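You operate a simulated robot arm through the tools that you are given. There is no shell and no other tool.

You are at the controls of a simulated two-armed robot. One attempt, no reset.

JOB
Try the stop button of the sole press, then run one empty stroke at 3 bar.
Fine: push the stop button in, pull it out again, shut the drawer, set the knob, then push the green button once.

Only the result counts: the job must be done as asked and must still hold three seconds after the hand-in. Knocking over, shifting, dropping, spilling or breaking anything else fails it.

ROBOT AND FRAMES
Two 7-joint arms with three-finger grippers on one trunk that stands fixed in place. Base frame: the origin is at the foot of the trunk, x ahead of it, y to its left, z up. Readings come in m, rad, newtons and seconds.
The left shoulder is at [0.07, 0.146, 1.312], the right one opposite. With the tool pointing down near the work surface each hand reaches from about 0.1 to 0.46 m from the base axis, measured 20 degrees to its own side. Payload 2.2 kg a hand.
The tool frame of a hand sits at the grasp point between the pads (the TCP): z along the fingers, y along the line on which they close. The tips reach 0.028 m beyond it. The gripper opens to 0.102 m; its body begins 0.071 m behind the TCP.
Orientation is that of the tool frame in the base frame, as [roll, pitch, yaw] about the fixed x, y, z axes, in that order (R = Rz(yaw) Ry(pitch) Rx(roll)). With the fingers straight down and closing along the base's y, the tool's x points along the base's -x, its y along +y and its z along -z.

CONTROLS
- The arms move only by the tool arm_command. It takes "left_plan", "right_plan" or both (then of equal length, played together; a hand with none holds still); each is a list of rows, each an object (a shift or turn left out is 0, a gripper value left out holds the last) with "fingers": the opening, from 0 (shut) to 1 (fully open); "dp": the shift along the base's x, y, z in m, a list of three; "rot": the turn, a rotation vector about the base's x, y, z in degrees, a list of three. In form: [{"fingers": fingers, "dp": [x, y, z], "rot": [rx, ry, rz]}, ...]. A call has 1 to 20 rows; each row shifts and turns the commanded pose from where the row before left it. Each row takes 0.2 s and may step no farther than 0.05 m and 0.15 rad from the row before; otherwise, or with a gripper value out of range, the whole call is refused. A pose out of reach is approached as far as the arm can. The call stops where the force on the tool passes 80 N (or 10 N more than at its start, if that is more) or the arm is blocked; 0.2 s more then pass. The fingers move at their own pace (about 0.2035 m/s each) and stop on an object; they squeeze with about 39 N. The grip force told is the motor's: it shows also when the fingers shut on nothing. Time passes only in rows, and 0.2 s behind the last, so rows that do not move let the fingers close. The reply holds the time, the measured pose of the TCP, the force on the tool along the base axes, the opening and the grip force, in the units named above and with some noise, with the torque about the TCP (base axes, N m) and any sound that the robot's microphone picked up, and new pictures: "show" is both (left out), scene, wrist or none (wrist: the cameras of the hands that moved).
- Cameras (640 x 400 px; columns grow to the right, rows downward): "scene" is now at [0.1113, 0.0473, 1.5559]; the picture's right is [0.58, -0.81, 0.00], its down [-0.44, -0.31, -0.84] and it looks along [0.68, 0.49, -0.54] (base axes); focal length 247 px, centre (320, 200). "left" rides on the left gripper at [0.072, 0.038, -0.086] in its tool frame; the picture's right is [-0.46, 0.89, 0.00], its down [-0.60, -0.32, -0.73] and it looks along [-0.65, -0.34, 0.68] (tool axes); focal length 256 px, centre (320, 200). "right" rides on the right gripper at [0.069, 0.044, -0.086] in its tool frame; the picture's right is [-0.53, 0.85, 0.00], its down [-0.58, -0.36, -0.73] and it looks along [-0.62, -0.39, 0.68] (tool axes); focal length 256 px, centre (320, 200). There is no depth. A picture from a camera that has moved, and an enlarged one, comes with that camera's place and axes in the base frame and with its lens. The place of the scene camera against the robot may be out by one fixed shift of up to 0.025 m in any direction.
- move_column(by): slides the trunk up (or, below 0, down) by that many m; the arms and the scene camera ride with it, the base frame stays. It gives what a move gives, with no picture.
- pan_tilt(pan, tilt): turns the head with the scene camera to pan (to the left, within 1.501 rad either way) and tilt (down, from -0.506 to 1.204), counted from straight ahead of the robot. It gives what a move gives, and a new picture of the scene camera.
- inspect(camera, box): a new picture of the part [left, top, right, bottom] of that camera's present view, enlarged. It takes no simulated time.
- close_job(): hands the job in; it is judged then, once.

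Nothing tells you positions but the pictures and the camera data. Unless the task says otherwise, let go and move clear before handing in.

The tools are called by a JSON object that holds its "api" and its "payload". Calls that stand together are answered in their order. arm_command: Moves the arms, as the interface text tells. Its arguments: {"type":"object","properties":{"left_plan":{"type":"array","items":{"type":"object","properties":{"fingers":{"type":"number"},"dp":{"type":"array","items":{"type":"number"}},"rot":{"type":"array","items":{"type":"number"}}}}},"right_plan":{"type":"array","items":{"type":"object","properties":{"fingers":{"type":"number"},"dp":{"type":"array","items":{"type":"number"}},"rot":{"type":"array","items":{"type":"number"}}}}},"show":{"type":"string","enum":["both","scene","wrist","none"]}},"required":[]} The other tools are called the same way: move_column (by) moves the trunk up or down; pan_tilt (pan, tilt) turns the head that bears the scene camera; inspect (camera, box) takes an enlarged picture of a part of a camera's view; close_job () hands the job in.

At the start:

```text
clock: 0.0
left_eef_pos: [0.1556, 0.2403, 1.4061]
left_tool_rot: [3.141, 0.001, 3.142]
left_force: [0.3, 0.1, -0.7]
left_torque: [0.04, -0.01, 0.04]
left_width: 0.1019
left_finger_force: 0.1
right_eef_pos: [0.3444, 0.0625, 1.3515]
right_tool_rot: [3.14, -0.001, -3.141]
right_force: [0.0, 0.2, -0.2]
right_torque: [0.0, 0.0, 0.01]
right_width: 0.1023
right_finger_force: 0.0
trunk travel left (down, up): [-0.85, 0.09]
head pan, tilt (commanded): [0.62, 0.572]
```

scene: 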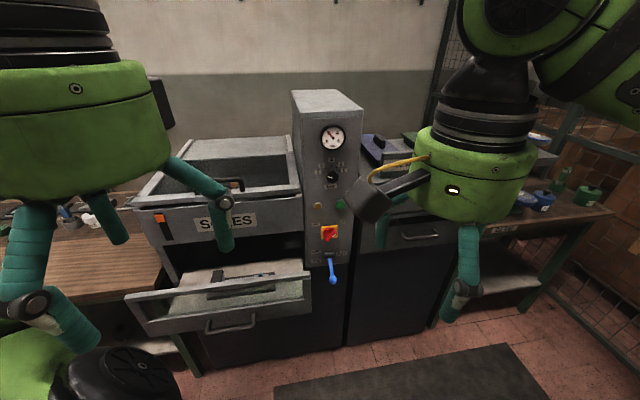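
right: 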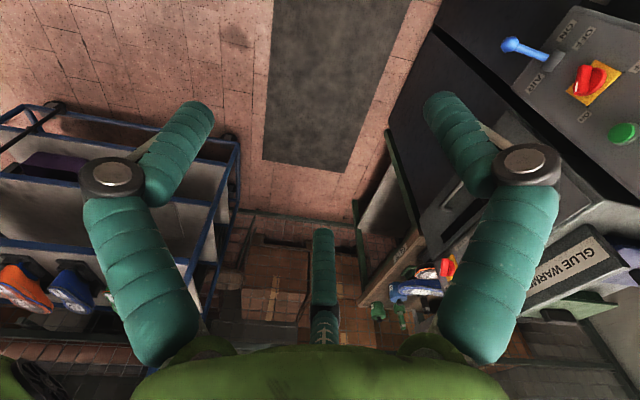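
left: 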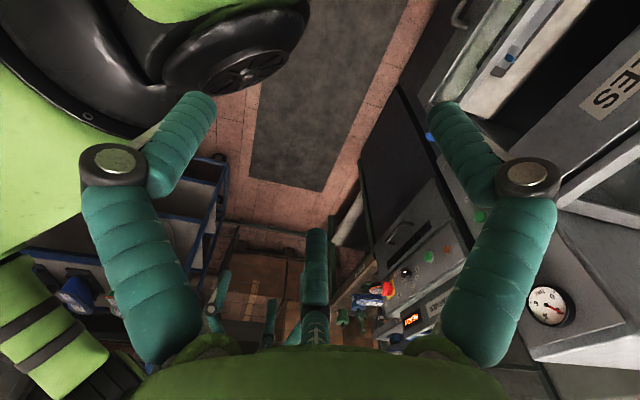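

I see the sole press: a panel column with gauge, knob, buttons, a red/yellow switch and a blue lever, and an open drawer at the lower left. I'll look closer before moving anything.

{"api": "inspect", "payload": {"camera": "scene", "box": [270, 80, 390, 300]}}

{"api": "inspect", "payload": {"camera": "scene", "box": [110, 120, 350, 350]}}

{"api": "inspect", "payload": {"camera": "right", "box": [480, 0, 640, 200]}}

{"api": "inspect", "payload": {"camera": "left", "box": [360, 180, 640, 355]}}

```text
1.82 times, centred on (330, 190) of scene
camera zoom: at [0.1113, 0.0473, 1.5559], right [0.58, -0.81, 0.0], down [-0.44, -0.31, -0.84], along [0.68, 0.49, -0.54], focal length 448 px, centre (302, 218)
```

zoom: 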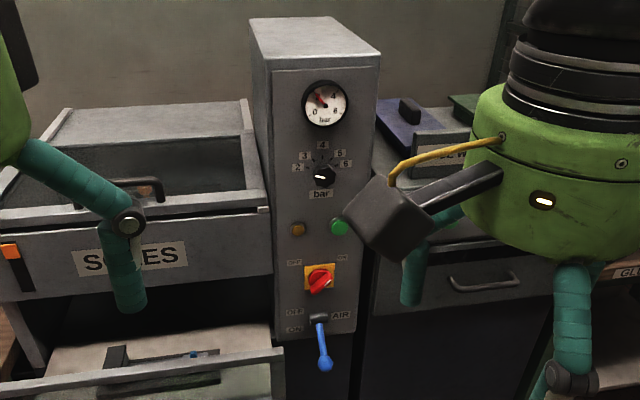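

```text
1.74 times, centred on (230, 235) of scene
camera zoom: at [0.1113, 0.0473, 1.5559], right [0.58, -0.81, 0.0], down [-0.44, -0.31, -0.84], along [0.68, 0.49, -0.54], focal length 429 px, centre (476, 139)
```

zoom: 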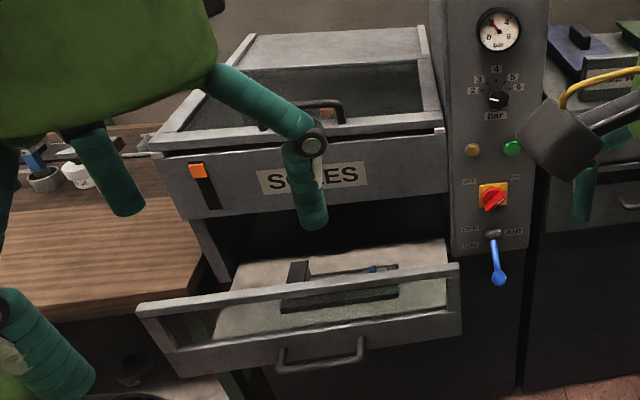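

```text
2.00 times, centred on (560, 100) of right
camera zoom: at [0.2747, 0.1073, 1.4372], right [0.53, 0.85, 0.0], down [0.58, -0.37, 0.73], along [0.62, -0.39, -0.68], focal length 512 px, centre (-160, 400)
```

zoom: 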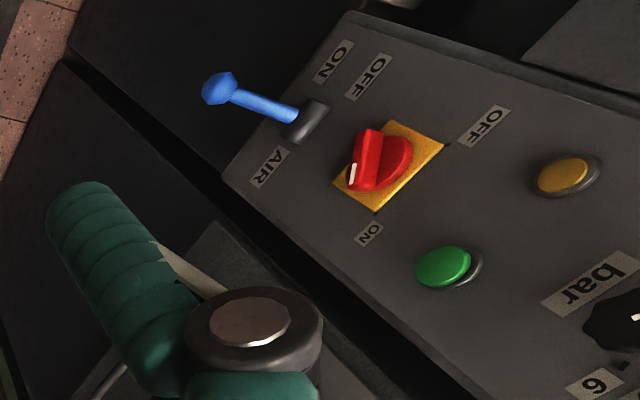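

```text
2.29 times, centred on (500, 268) of left
camera zoom: at [0.0826, 0.2788, 1.4921], right [0.46, 0.89, 0.0], down [0.6, -0.32, 0.73], along [0.65, -0.34, -0.68], focal length 585 px, centre (-91, 46)
```

zoom: 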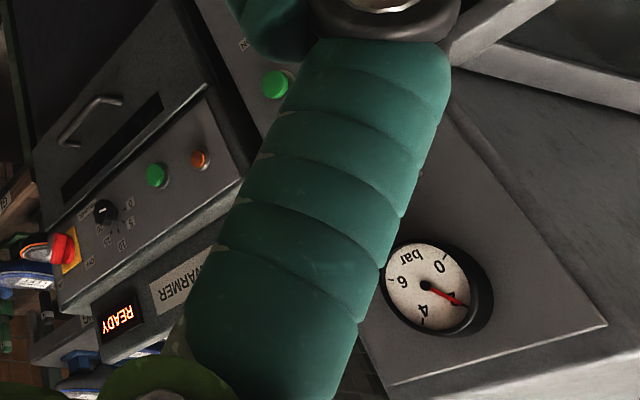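

The right gripper's camera hides part of the panel and I haven't found a mushroom stop button yet. I'll turn the head to look at the whole machine.

{"api": "pan_tilt", "payload": {"pan": 0.75, "tilt": 0.8}}

```text
clock: 0.8
left_eef_pos: [0.1548, 0.2411, 1.4064]
left_tool_rot: [3.142, -0.001, 3.141]
left_force: [0.5, 0.0, 0.3]
left_torque: [0.01, 0.01, 0.0]
left_width: 0.1021
left_finger_force: 0.1
right_eef_pos: [0.3437, 0.0637, 1.3516]
right_tool_rot: [3.14, 0.001, 3.141]
right_force: [0.3, -1.7, -0.3]
right_torque: [-0.02, 0.02, 0.0]
right_width: 0.1021
right_finger_force: 0.0
trunk travel left (down, up): [-0.85, 0.09]
head pan, tilt (commanded): [0.75, 0.799]
camera scene: at [0.0977, 0.0505, 1.5366], right [0.68, -0.73, 0.0], down [-0.52, -0.49, -0.7], along [0.51, 0.48, -0.72], focal length 247 px, centre (320, 200)
```

scene: 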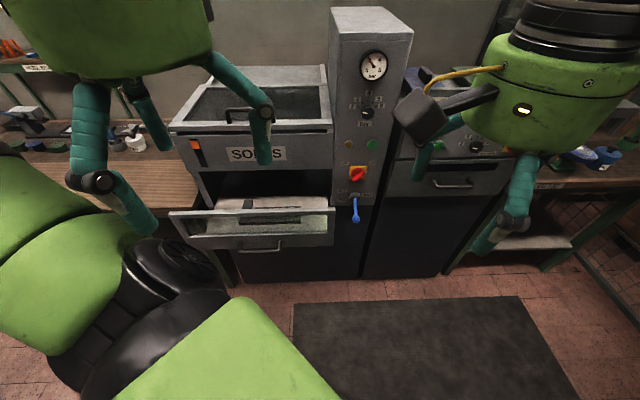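

The press panel stands at about x = 0.7, y = 0.43, facing me. I'll move the right arm clear to the right so I can see the whole panel.

{"api": "arm_command", "payload": {"right_plan": [{"dp": [0, -0.05, 0]}, {"dp": [0, -0.05, 0]}, {"dp": [0, -0.05, 0]}, {"dp": [0, -0.05, 0]}, {"dp": [-0.02, -0.04, 0]}, {"dp": [-0.02, -0.04, 0]}], "show": "both"}}

```text
clock: 2.1
left_eef_pos: [0.1532, 0.2385, 1.4053]
left_tool_rot: [3.14, 0.003, -3.141]
left_force: [0.2, 0.1, 0.1]
left_torque: [0.01, -0.02, -0.01]
left_width: 0.1018
left_finger_force: 0.0
right_eef_pos: [0.3019, -0.2188, 1.3485]
right_tool_rot: [3.138, 0.002, -3.139]
right_force: [0.0, -1.2, -0.4]
right_torque: [0.02, -0.01, 0.01]
right_width: 0.1019
right_finger_force: 0.0
trunk travel left (down, up): [-0.85, 0.09]
head pan, tilt (commanded): [0.75, 0.799]
camera scene: at [0.0949, 0.0486, 1.5368], right [0.68, -0.73, 0.0], down [-0.52, -0.49, -0.7], along [0.51, 0.48, -0.72], focal length 247 px, centre (320, 200)
camera right: at [0.2324, -0.1748, 1.4351], right [0.53, 0.85, 0.0], down [0.58, -0.37, 0.73], along [0.62, -0.39, -0.68], focal length 256 px, centre (320, 200)
```

scene: 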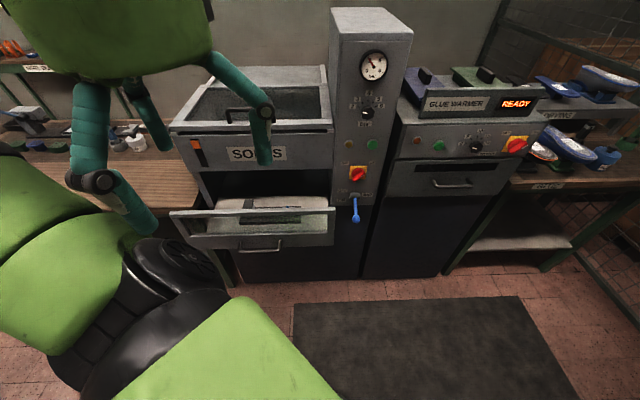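
right: 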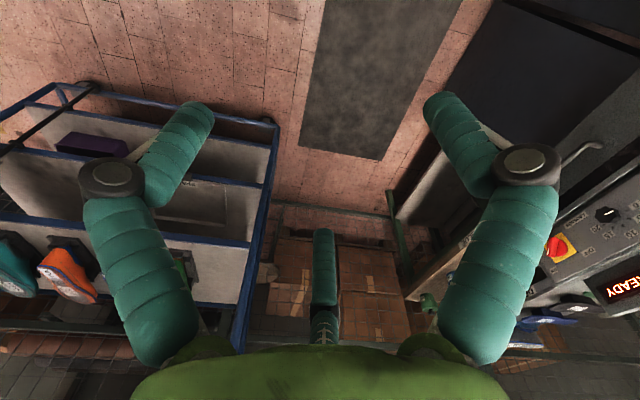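

{"api": "inspect", "payload": {"camera": "scene", "box": [325, 40, 405, 230]}}

{"api": "inspect", "payload": {"camera": "scene", "box": [395, 60, 555, 160]}}

{"api": "inspect", "payload": {"camera": "scene", "box": [160, 60, 345, 260]}}

{"api": "inspect", "payload": {"camera": "scene", "box": [335, 80, 405, 124]}}

{"api": "inspect", "payload": {"camera": "scene", "box": [335, 130, 405, 230]}}

```text
2.11 times, centred on (365, 135) of scene
camera zoom: at [0.0949, 0.0486, 1.5368], right [0.68, -0.73, 0.0], down [-0.52, -0.49, -0.7], along [0.51, 0.48, -0.72], focal length 519 px, centre (225, 337)
```

zoom: 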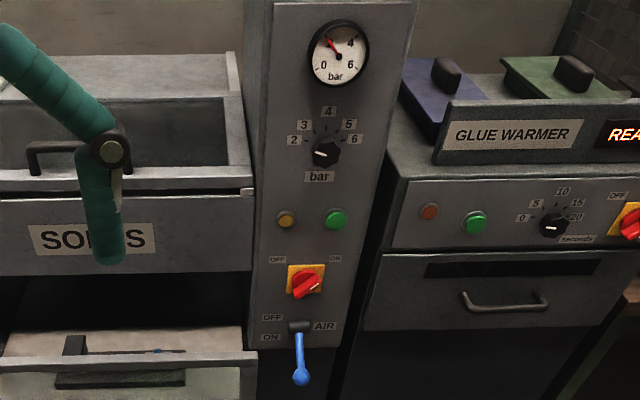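

```text
4.00 times, centred on (475, 110) of scene
camera zoom: at [0.0949, 0.0486, 1.5368], right [0.68, -0.73, 0.0], down [-0.52, -0.49, -0.7], along [0.51, 0.48, -0.72], focal length 987 px, centre (-300, 560)
```

zoom: 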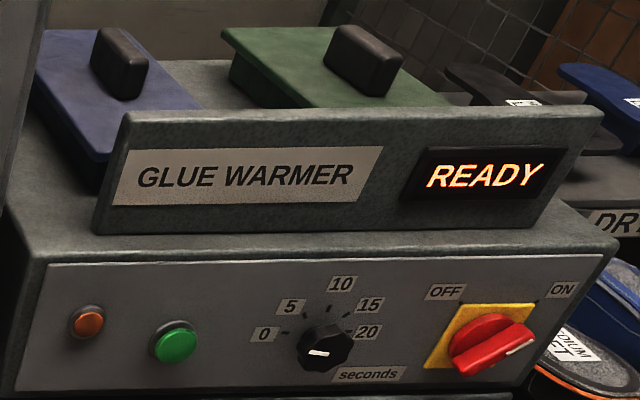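

```text
2.00 times, centred on (252, 160) of scene
camera zoom: at [0.0949, 0.0486, 1.5368], right [0.68, -0.73, 0.0], down [-0.52, -0.49, -0.7], along [0.51, 0.48, -0.72], focal length 493 px, centre (455, 280)
```

zoom: 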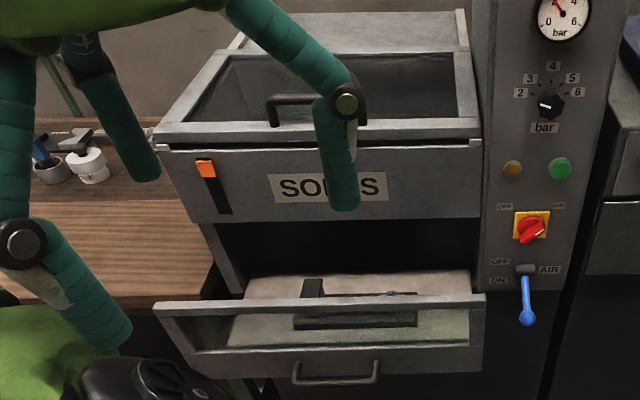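

```text
9.09 times, centred on (370, 102) of scene
camera zoom: at [0.0949, 0.0486, 1.5368], right [0.68, -0.73, 0.0], down [-0.52, -0.49, -0.7], along [0.51, 0.48, -0.72], focal length 2242 px, centre (-134, 1091)
```

zoom: 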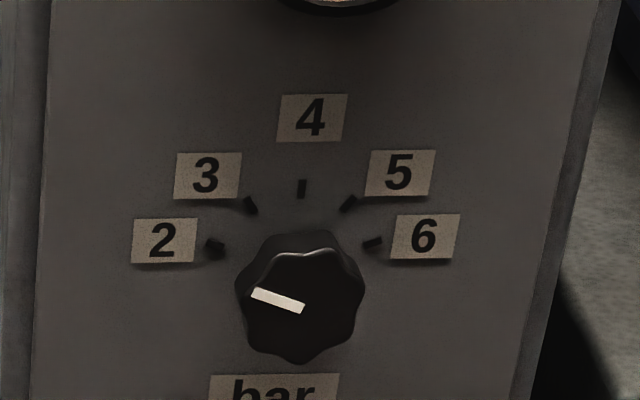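

```text
4.00 times, centred on (370, 180) of scene
camera zoom: at [0.0949, 0.0486, 1.5368], right [0.68, -0.73, 0.0], down [-0.52, -0.49, -0.7], along [0.51, 0.48, -0.72], focal length 987 px, centre (120, 280)
```

zoom: 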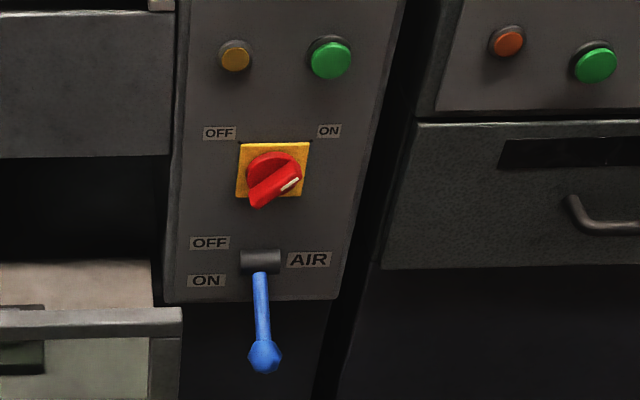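

The main switch and air lever both read ON, and the knob points at 2. I can't see a mushroom stop button on the front, so I'll look at other angles.

{"api": "pan_tilt", "payload": {"pan": 1.1, "tilt": 0.6}}

{"api": "inspect", "payload": {"camera": "left", "box": [320, 0, 640, 200]}}

```text
clock: 3.0
left_eef_pos: [0.156, 0.2407, 1.4061]
left_tool_rot: [3.14, 0.002, -3.14]
left_force: [-0.3, 0.0, -0.1]
left_torque: [0.0, 0.06, -0.01]
left_width: 0.1018
left_finger_force: 0.1
right_eef_pos: [0.3039, -0.2165, 1.3491]
right_tool_rot: [3.141, 0.002, -3.141]
right_force: [-0.9, -0.2, 0.2]
right_torque: [0.01, 0.02, 0.03]
right_width: 0.1019
right_finger_force: 0.1
trunk travel left (down, up): [-0.85, 0.09]
head pan, tilt (commanded): [1.1, 0.6]
camera scene: at [0.0794, 0.0745, 1.5533], right [0.89, -0.45, 0.0], down [-0.26, -0.5, -0.82], along [0.37, 0.73, -0.57], focal length 247 px, centre (320, 200)
```

scene: 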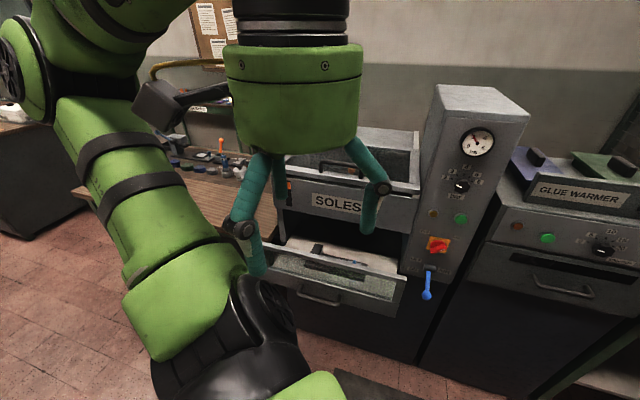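

```text
2.00 times, centred on (480, 100) of left
camera zoom: at [0.0831, 0.2791, 1.492], right [0.46, 0.89, 0.0], down [0.6, -0.32, 0.73], along [0.65, -0.34, -0.68], focal length 512 px, centre (0, 400)
```

zoom: 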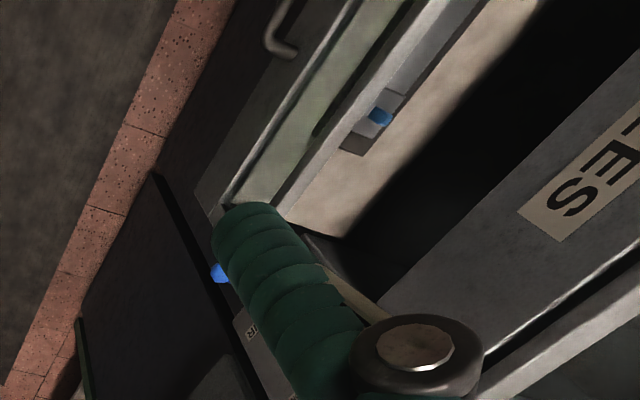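

The stop button may be on a side I can't see from here. I'll turn the left wrist so its camera scans the press.

{"api": "arm_command", "payload": {"left_plan": [{"rot": [0, 0, 8.5]}, {"rot": [0, 0, 8.5]}, {"rot": [0, 0, 8.5]}, {"rot": [0, 0, 8.5]}, {"rot": [0, 0, 8.5]}, {"rot": [0, 0, 8.5]}, {"rot": [0, 0, 8.5]}, {"rot": [0, 0, 8.5]}], "show": "both"}}

```text
clock: 4.8
left_eef_pos: [0.1559, 0.2402, 1.4049]
left_tool_rot: [-3.141, 0.0, -1.954]
left_force: [-0.2, 0.3, 0.1]
left_torque: [0.0, 0.0, 0.02]
left_width: 0.102
left_finger_force: 0.0
right_eef_pos: [0.3047, -0.2158, 1.3491]
right_tool_rot: [3.14, 0.0, -3.14]
right_force: [0.2, -0.6, 0.0]
right_torque: [-0.01, 0.01, 0.01]
right_width: 0.1021
right_finger_force: 0.2
trunk travel left (down, up): [-0.85, 0.09]
head pan, tilt (commanded): [1.1, 0.6]
camera scene: at [0.0788, 0.0741, 1.5534], right [0.89, -0.45, 0.0], down [-0.26, -0.5, -0.83], along [0.37, 0.74, -0.56], focal length 247 px, centre (320, 200)
camera left: at [0.093, 0.1879, 1.4919], right [-0.65, 0.76, 0.0], down [0.52, 0.44, 0.73], along [0.56, 0.48, -0.68], focal length 256 px, centre (320, 200)
```

scene: 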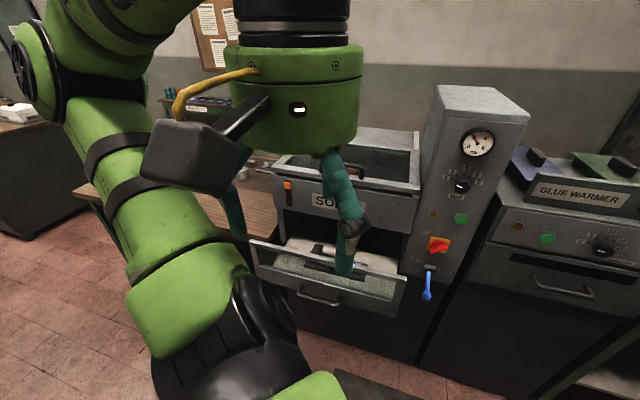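
left: 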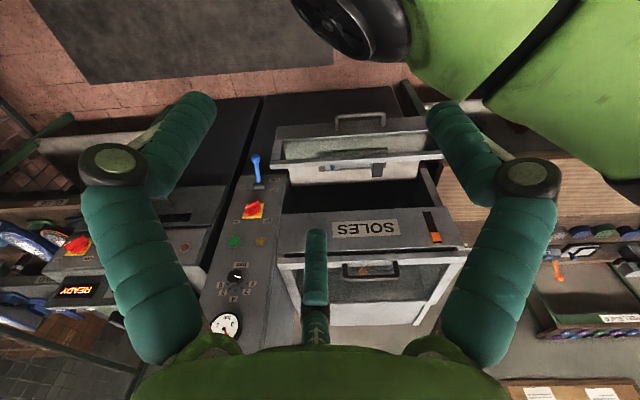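

{"api": "inspect", "payload": {"camera": "left", "box": [200, 90, 480, 340]}}

{"api": "inspect", "payload": {"camera": "left", "box": [280, 210, 480, 335]}}

{"api": "inspect", "payload": {"camera": "scene", "box": [260, 80, 540, 300]}}

```text
1.60 times, centred on (340, 215) of left
camera zoom: at [0.093, 0.1879, 1.4919], right [-0.65, 0.76, 0.0], down [0.52, 0.44, 0.73], along [0.56, 0.48, -0.68], focal length 410 px, centre (288, 176)
```

zoom: 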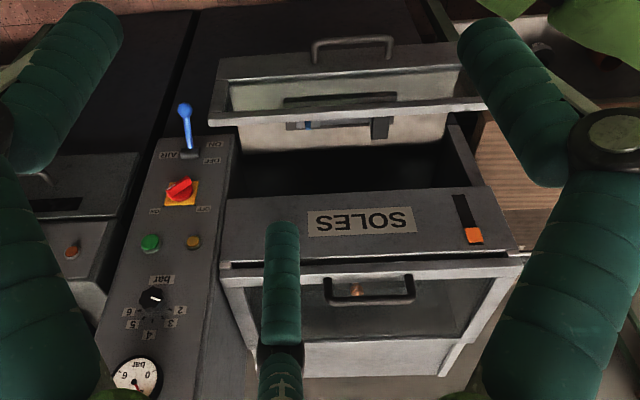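

```text
3.20 times, centred on (380, 272) of left
camera zoom: at [0.093, 0.1879, 1.4919], right [-0.65, 0.76, 0.0], down [0.52, 0.44, 0.73], along [0.56, 0.48, -0.68], focal length 819 px, centre (128, -32)
```

zoom: 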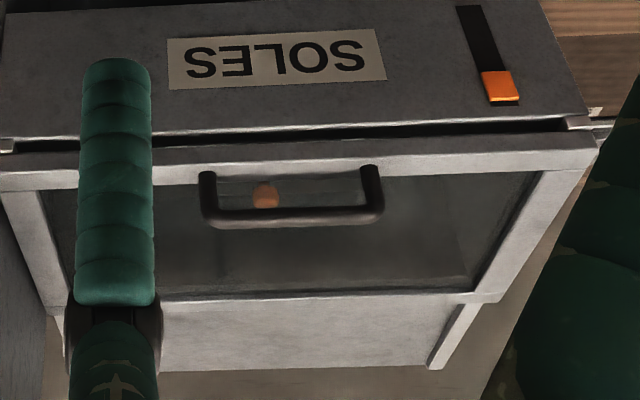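

```text
1.82 times, centred on (400, 190) of scene
camera zoom: at [0.0788, 0.0741, 1.5534], right [0.89, -0.45, 0.0], down [-0.26, -0.5, -0.83], along [0.37, 0.74, -0.56], focal length 448 px, centre (174, 218)
```

zoom: 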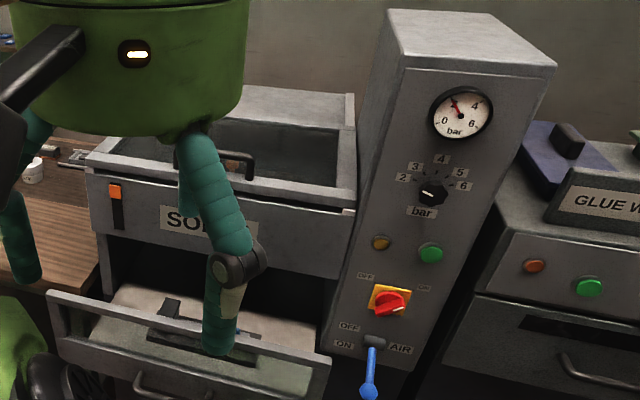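

The press is turned about 47° to me, so its front faces back toward the robot. There's an orange-red object under the lid's glass, and I want a closer look at it and at the press sides.

{"api": "arm_command", "payload": {"left_plan": [{"dp": [0.025, 0.04, 0.02], "rot": [0, 0, 7]}, {"dp": [0.03, 0.04, 0.02]}, {"dp": [0.03, 0.035, 0.02]}, {"dp": [0.02, 0.02, 0.02]}], "show": "both"}}

```text
refused: row 1 steps farther than a row can; nothing moved
```

That step was slightly over the limit, so I'll repeat it with smaller ones.

{"api": "arm_command", "payload": {"left_plan": [{"dp": [0.025, 0.035, 0.02], "rot": [0, 0, 7]}, {"dp": [0.025, 0.035, 0.02]}, {"dp": [0.025, 0.035, 0.02]}, {"dp": [0.02, 0.02, 0.02]}], "show": "both"}}

```text
clock: 5.8
left_eef_pos: [0.254, 0.3663, 1.4857]
left_tool_rot: [3.141, 0.003, -1.831]
left_force: [-0.4, -1.1, -0.4]
left_torque: [0.03, 0.03, 0.01]
left_width: 0.1023
left_finger_force: 0.1
right_eef_pos: [0.3056, -0.2158, 1.3491]
right_tool_rot: [3.14, -0.002, -3.141]
right_force: [-0.3, -0.5, 0.0]
right_torque: [0.04, 0.02, -0.01]
right_width: 0.1016
right_finger_force: 0.1
trunk travel left (down, up): [-0.85, 0.09]
head pan, tilt (commanded): [1.1, 0.6]
camera scene: at [0.0811, 0.0743, 1.5532], right [0.89, -0.45, 0.0], down [-0.26, -0.5, -0.82], along [0.37, 0.74, -0.57], focal length 247 px, centre (320, 200)
camera left: at [0.1975, 0.3067, 1.5724], right [-0.74, 0.68, 0.0], down [0.46, 0.5, 0.73], along [0.49, 0.54, -0.68], focal length 256 px, centre (320, 200)
```

scene: 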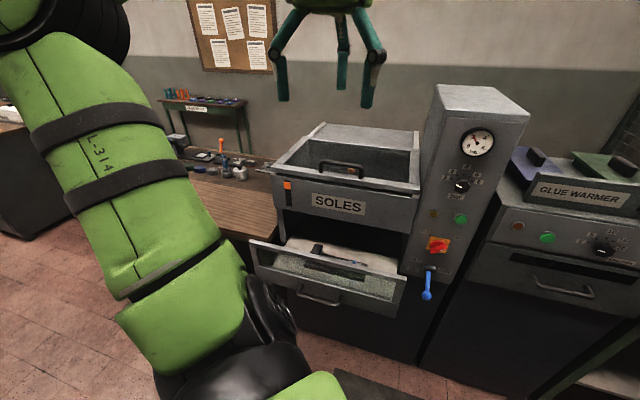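
left: 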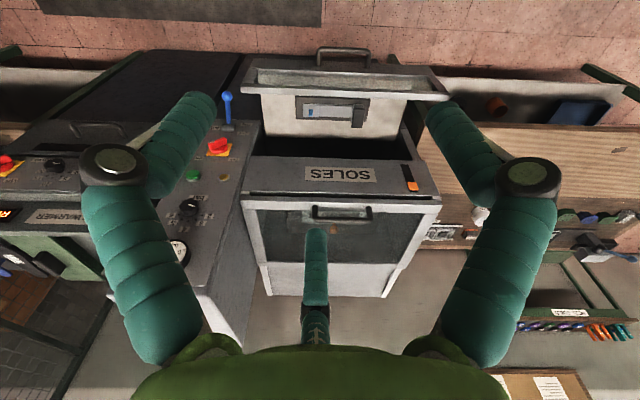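

{"api": "inspect", "payload": {"camera": "left", "box": [230, 180, 450, 310]}}

{"api": "inspect", "payload": {"camera": "left", "box": [220, 40, 460, 200]}}

{"api": "inspect", "payload": {"camera": "scene", "box": [230, 110, 430, 310]}}

{"api": "inspect", "payload": {"camera": "scene", "box": [380, 70, 560, 310]}}

```text
2.91 times, centred on (340, 245) of left
camera zoom: at [0.1975, 0.3067, 1.5724], right [-0.74, 0.68, 0.0], down [0.46, 0.5, 0.73], along [0.49, 0.54, -0.68], focal length 745 px, centre (262, 69)
```

zoom: 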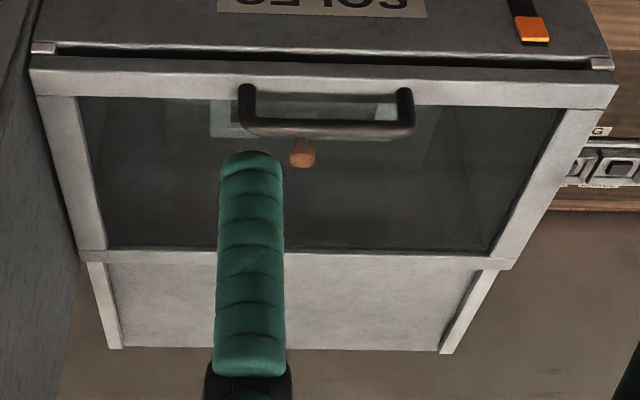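

```text
2.50 times, centred on (340, 120) of left
camera zoom: at [0.1975, 0.3067, 1.5724], right [-0.74, 0.68, 0.0], down [0.46, 0.5, 0.73], along [0.49, 0.54, -0.68], focal length 640 px, centre (270, 400)
```

zoom: 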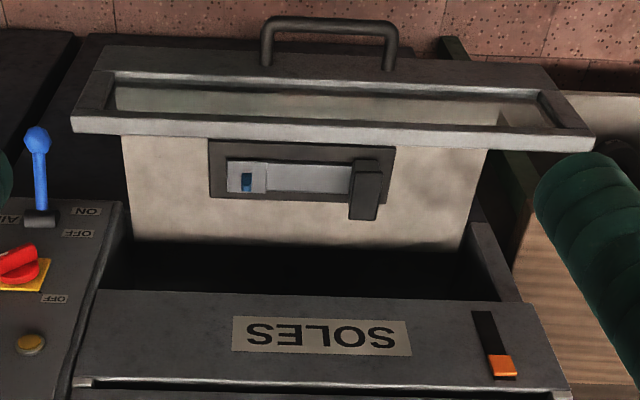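

```text
2.00 times, centred on (330, 210) of scene
camera zoom: at [0.0811, 0.0743, 1.5532], right [0.89, -0.45, 0.0], down [-0.26, -0.5, -0.82], along [0.37, 0.74, -0.57], focal length 493 px, centre (300, 180)
```

zoom: 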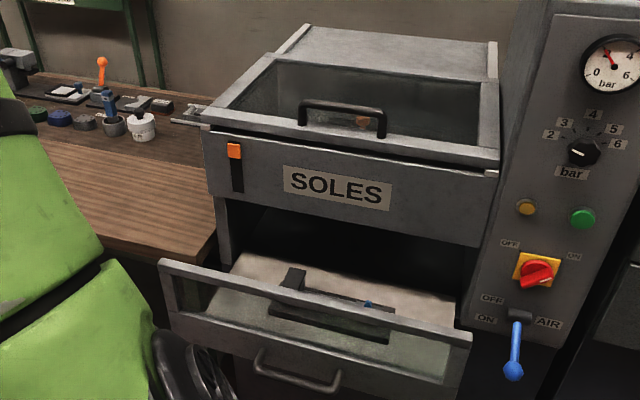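

```text
1.67 times, centred on (470, 190) of scene
camera zoom: at [0.0811, 0.0743, 1.5532], right [0.89, -0.45, 0.0], down [-0.26, -0.5, -0.82], along [0.37, 0.74, -0.57], focal length 411 px, centre (70, 217)
```

zoom: 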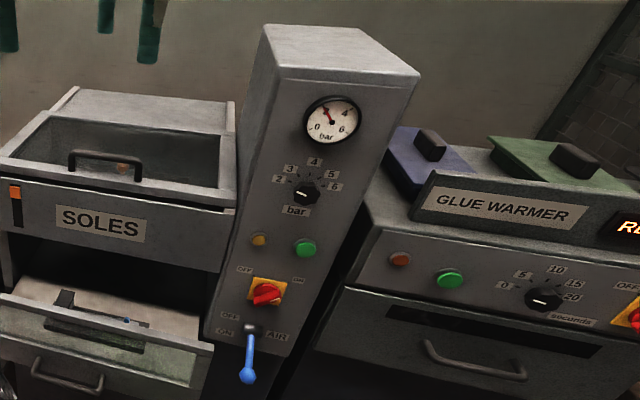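

The orange-red knob shows up under the lid glass from both angles, so it may be the stop button. I'll bring the left camera closer to look into the box and the drawer.

{"api": "arm_command", "payload": {"left_plan": [{"dp": [0.0, 0.02, -0.045]}, {"dp": [0.02, 0.02, -0.04]}, {"dp": [0.02, 0.02, -0.04]}], "show": "wrist"}}

{"api": "inspect", "payload": {"camera": "left", "box": [230, 170, 450, 310]}}

{"api": "inspect", "payload": {"camera": "left", "box": [240, 0, 440, 140]}}

```text
clock: 6.6
left_eef_pos: [0.2932, 0.4241, 1.359]
left_tool_rot: [-3.141, 0.001, -1.832]
left_force: [-0.8, -0.5, 1.0]
left_torque: [-0.03, -0.02, 0.01]
left_width: 0.1018
left_finger_force: 0.1
right_eef_pos: [0.3054, -0.2158, 1.3496]
right_tool_rot: [3.139, -0.002, -3.141]
right_force: [0.2, -1.3, 0.7]
right_torque: [0.01, 0.04, 0.02]
right_width: 0.1022
right_finger_force: 0.0
trunk travel left (down, up): [-0.85, 0.09]
head pan, tilt (commanded): [1.1, 0.6]
camera left: at [0.2367, 0.3649, 1.4458], right [-0.74, 0.68, 0.0], down [0.46, 0.5, 0.73], along [0.5, 0.54, -0.68], focal length 256 px, centre (320, 200)
```

left: 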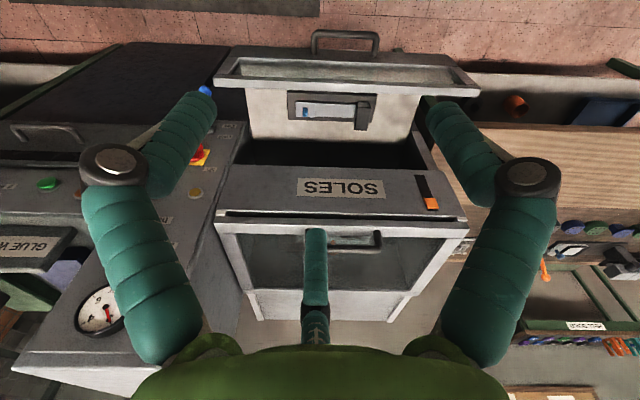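

```text
2.86 times, centred on (340, 240) of left
camera zoom: at [0.2367, 0.3649, 1.4458], right [-0.74, 0.68, 0.0], down [0.46, 0.5, 0.73], along [0.5, 0.54, -0.68], focal length 731 px, centre (263, 86)
```

zoom: 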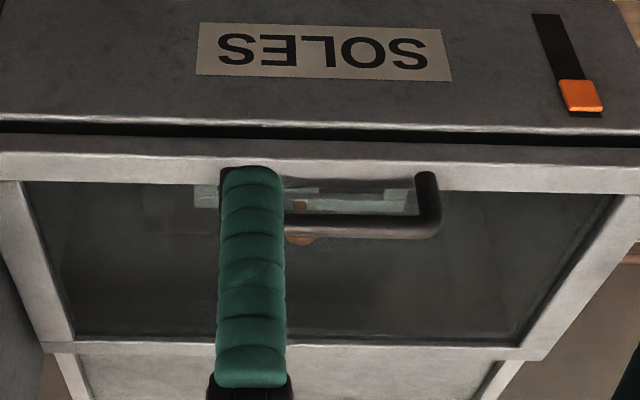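

```text
2.86 times, centred on (340, 70) of left
camera zoom: at [0.2367, 0.3649, 1.4458], right [-0.74, 0.68, 0.0], down [0.46, 0.5, 0.73], along [0.5, 0.54, -0.68], focal length 731 px, centre (263, 571)
```

zoom: 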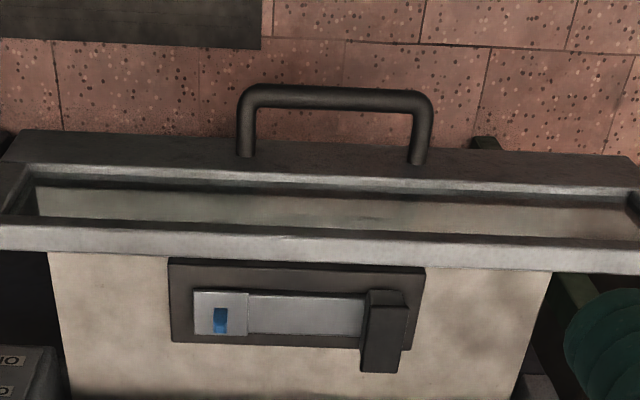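

{"api": "inspect", "payload": {"camera": "scene", "box": [310, 145, 390, 195]}}

{"api": "inspect", "payload": {"camera": "scene", "box": [290, 230, 390, 292]}}

```text
8.00 times, centred on (350, 170) of scene
camera zoom: at [0.0811, 0.0746, 1.5533], right [0.89, -0.45, 0.0], down [-0.26, -0.5, -0.82], along [0.37, 0.73, -0.57], focal length 1973 px, centre (80, 440)
```

zoom: 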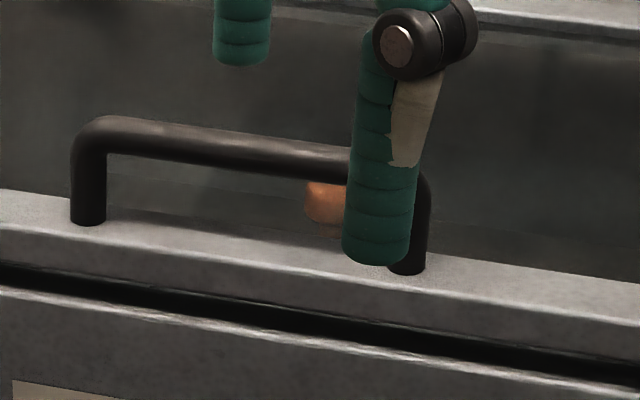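

```text
6.40 times, centred on (340, 261) of scene
camera zoom: at [0.0811, 0.0746, 1.5533], right [0.89, -0.45, 0.0], down [-0.26, -0.5, -0.82], along [0.37, 0.73, -0.57], focal length 1579 px, centre (192, -190)
```

zoom: 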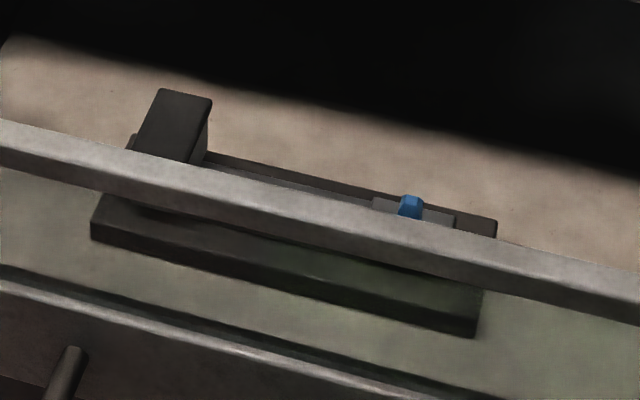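

{"api": "inspect", "payload": {"camera": "left", "box": [440, 50, 640, 175]}}

{"api": "inspect", "payload": {"camera": "left", "box": [0, 120, 260, 300]}}

{"api": "inspect", "payload": {"camera": "right", "box": [480, 100, 640, 350]}}

```text
3.20 times, centred on (540, 112) of left
camera zoom: at [0.2367, 0.3649, 1.4458], right [-0.74, 0.68, 0.0], down [0.46, 0.5, 0.73], along [0.5, 0.54, -0.68], focal length 819 px, centre (-384, 480)
```

zoom: 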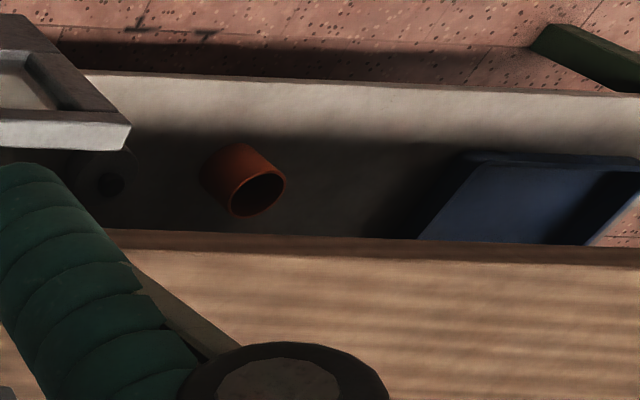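

```text
2.22 times, centred on (130, 210) of left
camera zoom: at [0.2367, 0.3649, 1.4458], right [-0.74, 0.68, 0.0], down [0.46, 0.5, 0.73], along [0.5, 0.54, -0.68], focal length 569 px, centre (742, 178)
```

zoom: 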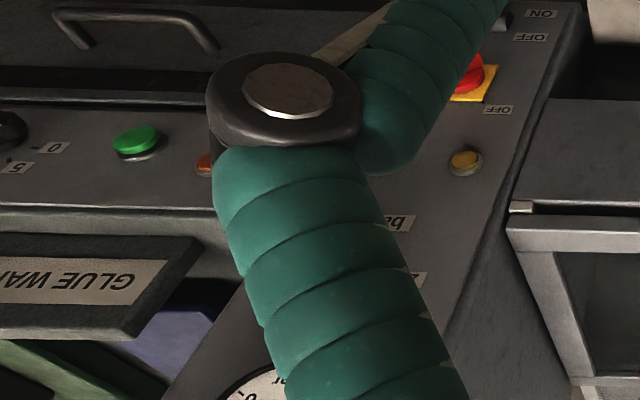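

```text
1.60 times, centred on (560, 225) of right
camera zoom: at [0.2375, -0.1723, 1.4347], right [0.53, 0.85, 0.0], down [0.58, -0.37, 0.73], along [0.62, -0.39, -0.68], focal length 410 px, centre (-64, 160)
```

zoom: 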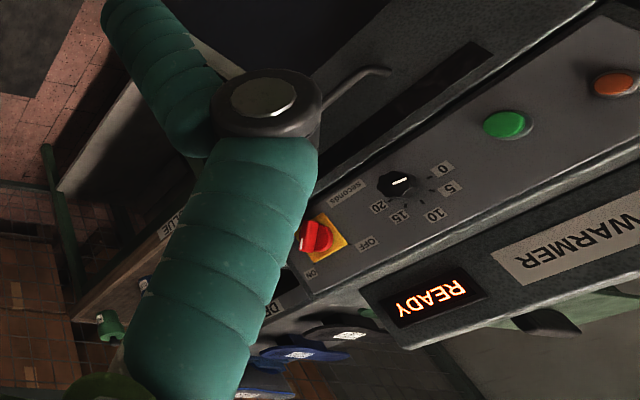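

{"api": "arm_command", "payload": {"left_plan": [{"dp": [0.033, -0.03, 0.0]}, {"dp": [0.033, -0.01, 0.0]}], "show": "wrist"}}

{"api": "inspect", "payload": {"camera": "left", "box": [330, 170, 490, 270]}}

```text
clock: 7.2
left_eef_pos: [0.3618, 0.3849, 1.3609]
left_tool_rot: [3.138, 0.0, -1.832]
left_force: [0.6, -0.5, -0.1]
left_torque: [0.05, 0.0, 0.03]
left_width: 0.1019
left_finger_force: 0.0
right_eef_pos: [0.3088, -0.2181, 1.3479]
right_tool_rot: [3.139, -0.003, 3.141]
right_force: [0.5, -0.4, -0.7]
right_torque: [0.02, 0.04, 0.01]
right_width: 0.1023
right_finger_force: 0.0
trunk travel left (down, up): [-0.85, 0.09]
head pan, tilt (commanded): [1.1, 0.6]
camera left: at [0.3057, 0.3245, 1.4475], right [-0.74, 0.68, 0.0], down [0.46, 0.5, 0.73], along [0.49, 0.54, -0.68], focal length 256 px, centre (320, 200)
```

left: 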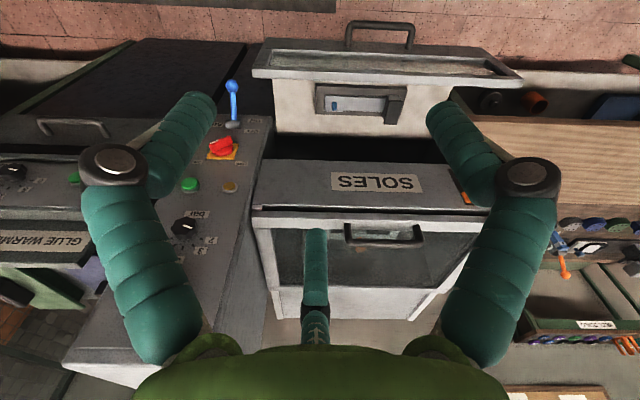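

```text
4.00 times, centred on (410, 220) of left
camera zoom: at [0.3057, 0.3245, 1.4475], right [-0.74, 0.68, 0.0], down [0.46, 0.5, 0.73], along [0.49, 0.54, -0.68], focal length 1024 px, centre (-40, 120)
```

zoom: 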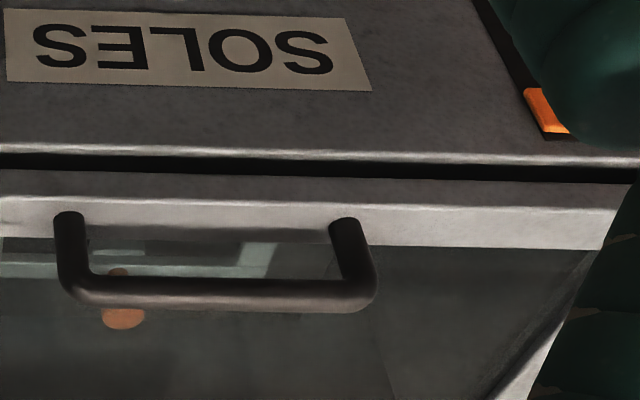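

I triangulated the orange knob to about (0.63, 0.855, 1.05), inside the chamber under the lid. Before deciding on it I'll check the press's left side, swinging the left hand out there.

{"api": "arm_command", "payload": {"left_plan": [{"dp": [-0.0325, 0.0325, 0.005], "rot": [0, 0, -2]}, {"dp": [-0.0325, 0.0325, 0.005], "rot": [0, 0, -2]}, {"dp": [-0.0325, 0.0325, 0.005], "rot": [0, 0, -2]}, {"dp": [-0.0325, 0.0325, 0.005], "rot": [0, 0, -2]}, {"dp": [-0.0325, 0.0325, 0.005], "rot": [0, 0, -2]}, {"dp": [-0.0325, 0.0325, 0.005], "rot": [0, 0, -2]}, {"dp": [-0.0325, 0.0325, 0.005], "rot": [0, 0, -2]}, {"dp": [-0.0325, 0.0325, 0], "rot": [0, 0, -2]}, {"dp": [-0.0325, 0.0325, 0], "rot": [0, 0, -2]}, {"dp": [-0.0325, 0.0325, 0], "rot": [0, 0, -2]}], "show": "both"}}

```text
clock: 9.4
left_eef_pos: [0.0678, 0.6461, 1.3552]
left_tool_rot: [3.141, 0.003, -2.18]
left_force: [-1.3, 0.1, 0.5]
left_torque: [0.01, -0.03, 0.01]
left_width: 0.1019
left_finger_force: 0.1
left hand out of reach, approached as far as the arm can: row 9, 10
right_eef_pos: [0.3041, -0.2162, 1.3498]
right_tool_rot: [3.139, 0.002, 3.141]
right_force: [0.1, -0.1, 0.0]
right_torque: [-0.06, -0.03, -0.02]
right_width: 0.102
right_finger_force: 0.0
trunk travel left (down, up): [-0.85, 0.09]
head pan, tilt (commanded): [1.1, 0.6]
camera scene: at [0.0773, 0.0742, 1.5535], right [0.89, -0.45, 0.0], down [-0.26, -0.5, -0.83], along [0.38, 0.74, -0.56], focal length 247 px, centre (320, 200)
camera left: at [-0.0045, 0.6086, 1.4424], right [-0.46, 0.89, 0.0], down [0.6, 0.31, 0.73], along [0.65, 0.34, -0.68], focal length 256 px, centre (320, 200)
```

scene: 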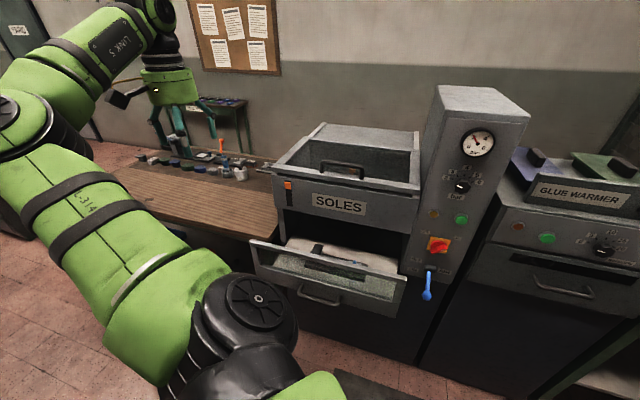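
left: 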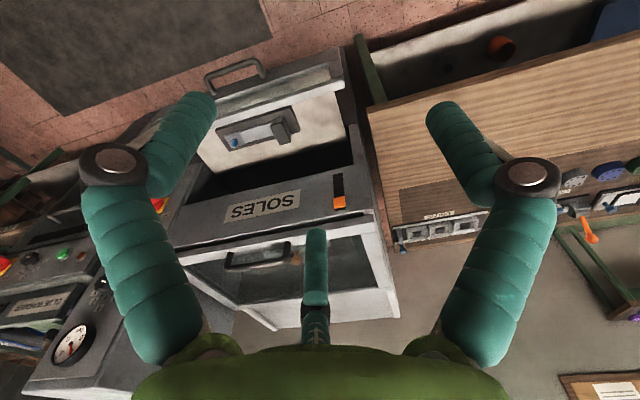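

{"api": "inspect", "payload": {"camera": "left", "box": [320, 120, 520, 330]}}

{"api": "inspect", "payload": {"camera": "left", "box": [190, 200, 410, 340]}}

{"api": "inspect", "payload": {"camera": "scene", "box": [270, 110, 430, 210]}}

{"api": "inspect", "payload": {"camera": "scene", "box": [320, 150, 380, 190]}}

```text
1.90 times, centred on (420, 225) of left
camera zoom: at [-0.0045, 0.6086, 1.4424], right [-0.46, 0.89, 0.0], down [0.6, 0.31, 0.73], along [0.65, 0.34, -0.68], focal length 488 px, centre (130, 152)
```

zoom: 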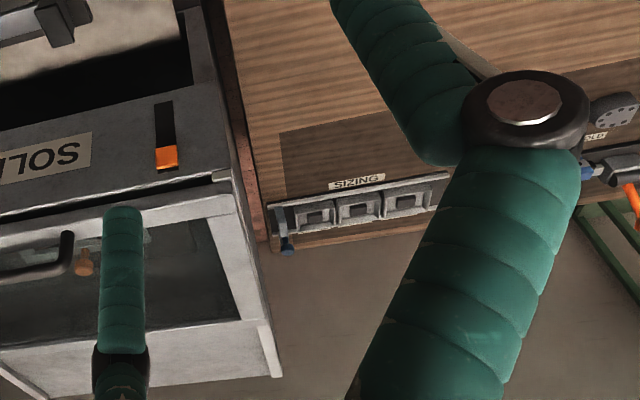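

```text
2.86 times, centred on (300, 270) of left
camera zoom: at [-0.0045, 0.6086, 1.4424], right [-0.46, 0.89, 0.0], down [0.6, 0.31, 0.73], along [0.65, 0.34, -0.68], focal length 731 px, centre (377, 0)
```

zoom: 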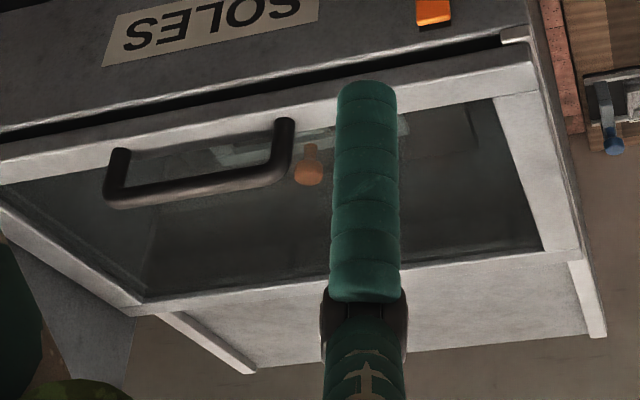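

```text
4.00 times, centred on (350, 160) of scene
camera zoom: at [0.0773, 0.0742, 1.5535], right [0.89, -0.45, 0.0], down [-0.26, -0.5, -0.83], along [0.38, 0.74, -0.56], focal length 987 px, centre (200, 360)
```

zoom: 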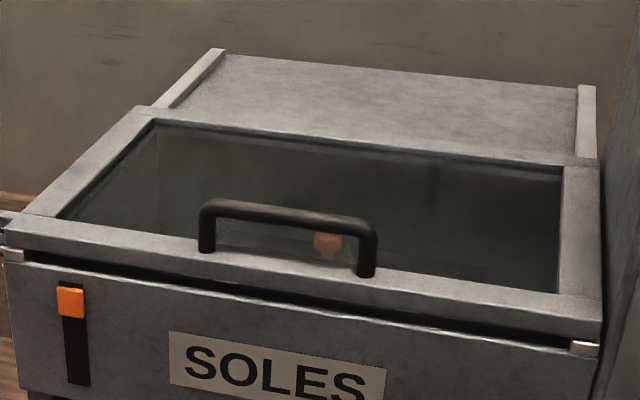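

```text
10.00 times, centred on (350, 170) of scene
camera zoom: at [0.0773, 0.0742, 1.5535], right [0.89, -0.45, 0.0], down [-0.26, -0.5, -0.83], along [0.38, 0.74, -0.56], focal length 2466 px, centre (20, 500)
```

zoom: 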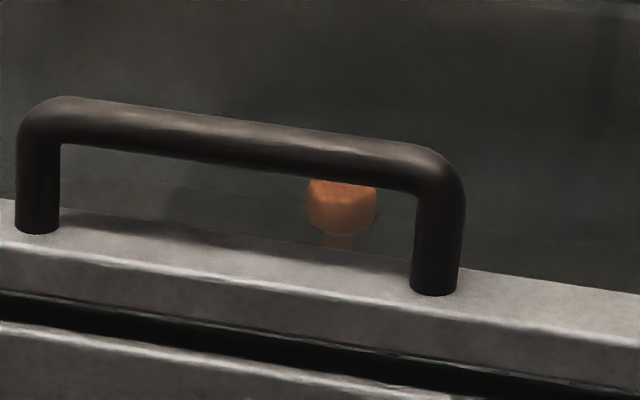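

The chamber object looks like an upright orange knob on a stem, not clearly a red stop button. I'll use the right camera to check the column's right side and top, and bring the left arm back meanwhile.

{"api": "arm_command", "payload": {"right_plan": [{"dp": [0.02, 0.01, 0.008], "rot": [0, 0, 8.4]}, {"dp": [0.02, 0.01, 0.008], "rot": [0, 0, 8.4]}, {"dp": [0.02, 0.01, 0.008], "rot": [0, 0, 8.4]}, {"dp": [0.02, 0.01, 0.008], "rot": [0, 0, 8.4]}, {"dp": [0.02, 0.01, 0.008], "rot": [0, 0, 8.4]}, {"dp": [0.02, 0.01, 0.008], "rot": [0, 0, 8.4]}, {"dp": [0.02, 0.01, 0.008], "rot": [0, 0, 8.4]}, {"dp": [0.02, 0.01, 0.008], "rot": [0, 0, 8.4]}, {"dp": [0.02, 0.01, 0.008], "rot": [0, 0, 8.4]}, {"dp": [0.02, 0.01, 0.008], "rot": [0, 0, 8.4]}, {"dp": [0.02, 0.0, 0.0], "rot": [0, 0, 8.4]}], "show": "wrist"}}

```text
clock: 11.8
left_eef_pos: [0.07, 0.6466, 1.3558]
left_tool_rot: [3.141, 0.002, -2.18]
left_force: [1.2, -0.1, -0.1]
left_torque: [0.02, -0.04, -0.03]
left_width: 0.1019
left_finger_force: 0.1
right_eef_pos: [0.3278, -0.0368, 1.3316]
right_tool_rot: [3.141, 0.001, -1.528]
right_force: [-1.1, 0.7, 0.1]
right_torque: [0.01, -0.02, 0.03]
right_width: 0.1023
right_finger_force: 0.1
right hand out of reach, approached as far as the arm can: row 7, 8, 9, 10, 11
trunk travel left (down, up): [-0.85, 0.09]
head pan, tilt (commanded): [1.1, 0.6]
camera right: at [0.2884, -0.1066, 1.4169], right [-0.87, 0.5, 0.0], down [0.34, 0.59, 0.73], along [0.36, 0.63, -0.68], focal length 256 px, centre (320, 200)
```

right: 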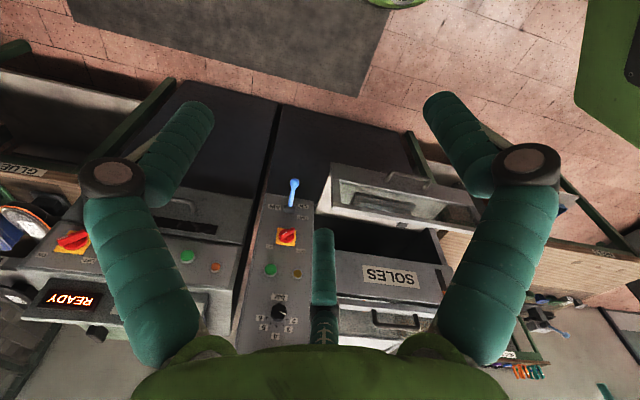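

{"api": "inspect", "payload": {"camera": "right", "box": [200, 150, 340, 350]}}

{"api": "inspect", "payload": {"camera": "right", "box": [240, 220, 320, 290]}}

```text
2.00 times, centred on (270, 250) of right
camera zoom: at [0.2884, -0.1066, 1.4169], right [-0.87, 0.5, 0.0], down [0.34, 0.59, 0.73], along [0.36, 0.63, -0.68], focal length 512 px, centre (420, 100)
```

zoom: 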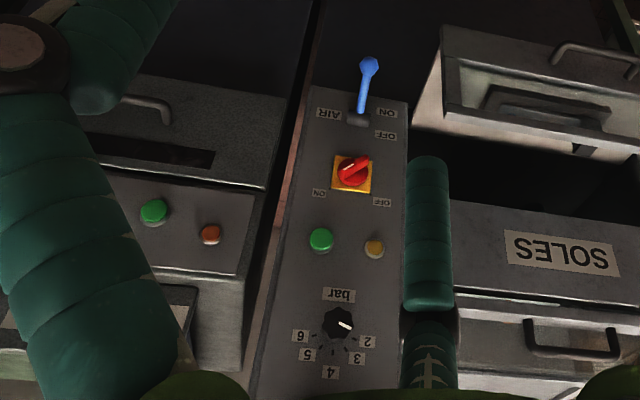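

```text
5.71 times, centred on (280, 255) of right
camera zoom: at [0.2884, -0.1066, 1.4169], right [-0.87, 0.5, 0.0], down [0.34, 0.59, 0.73], along [0.36, 0.63, -0.68], focal length 1463 px, centre (549, -114)
```

zoom: 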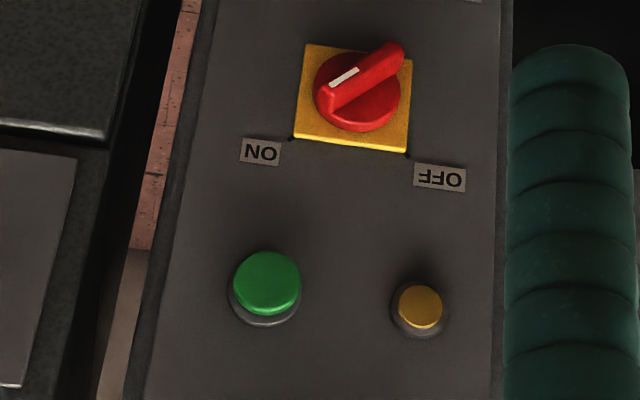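

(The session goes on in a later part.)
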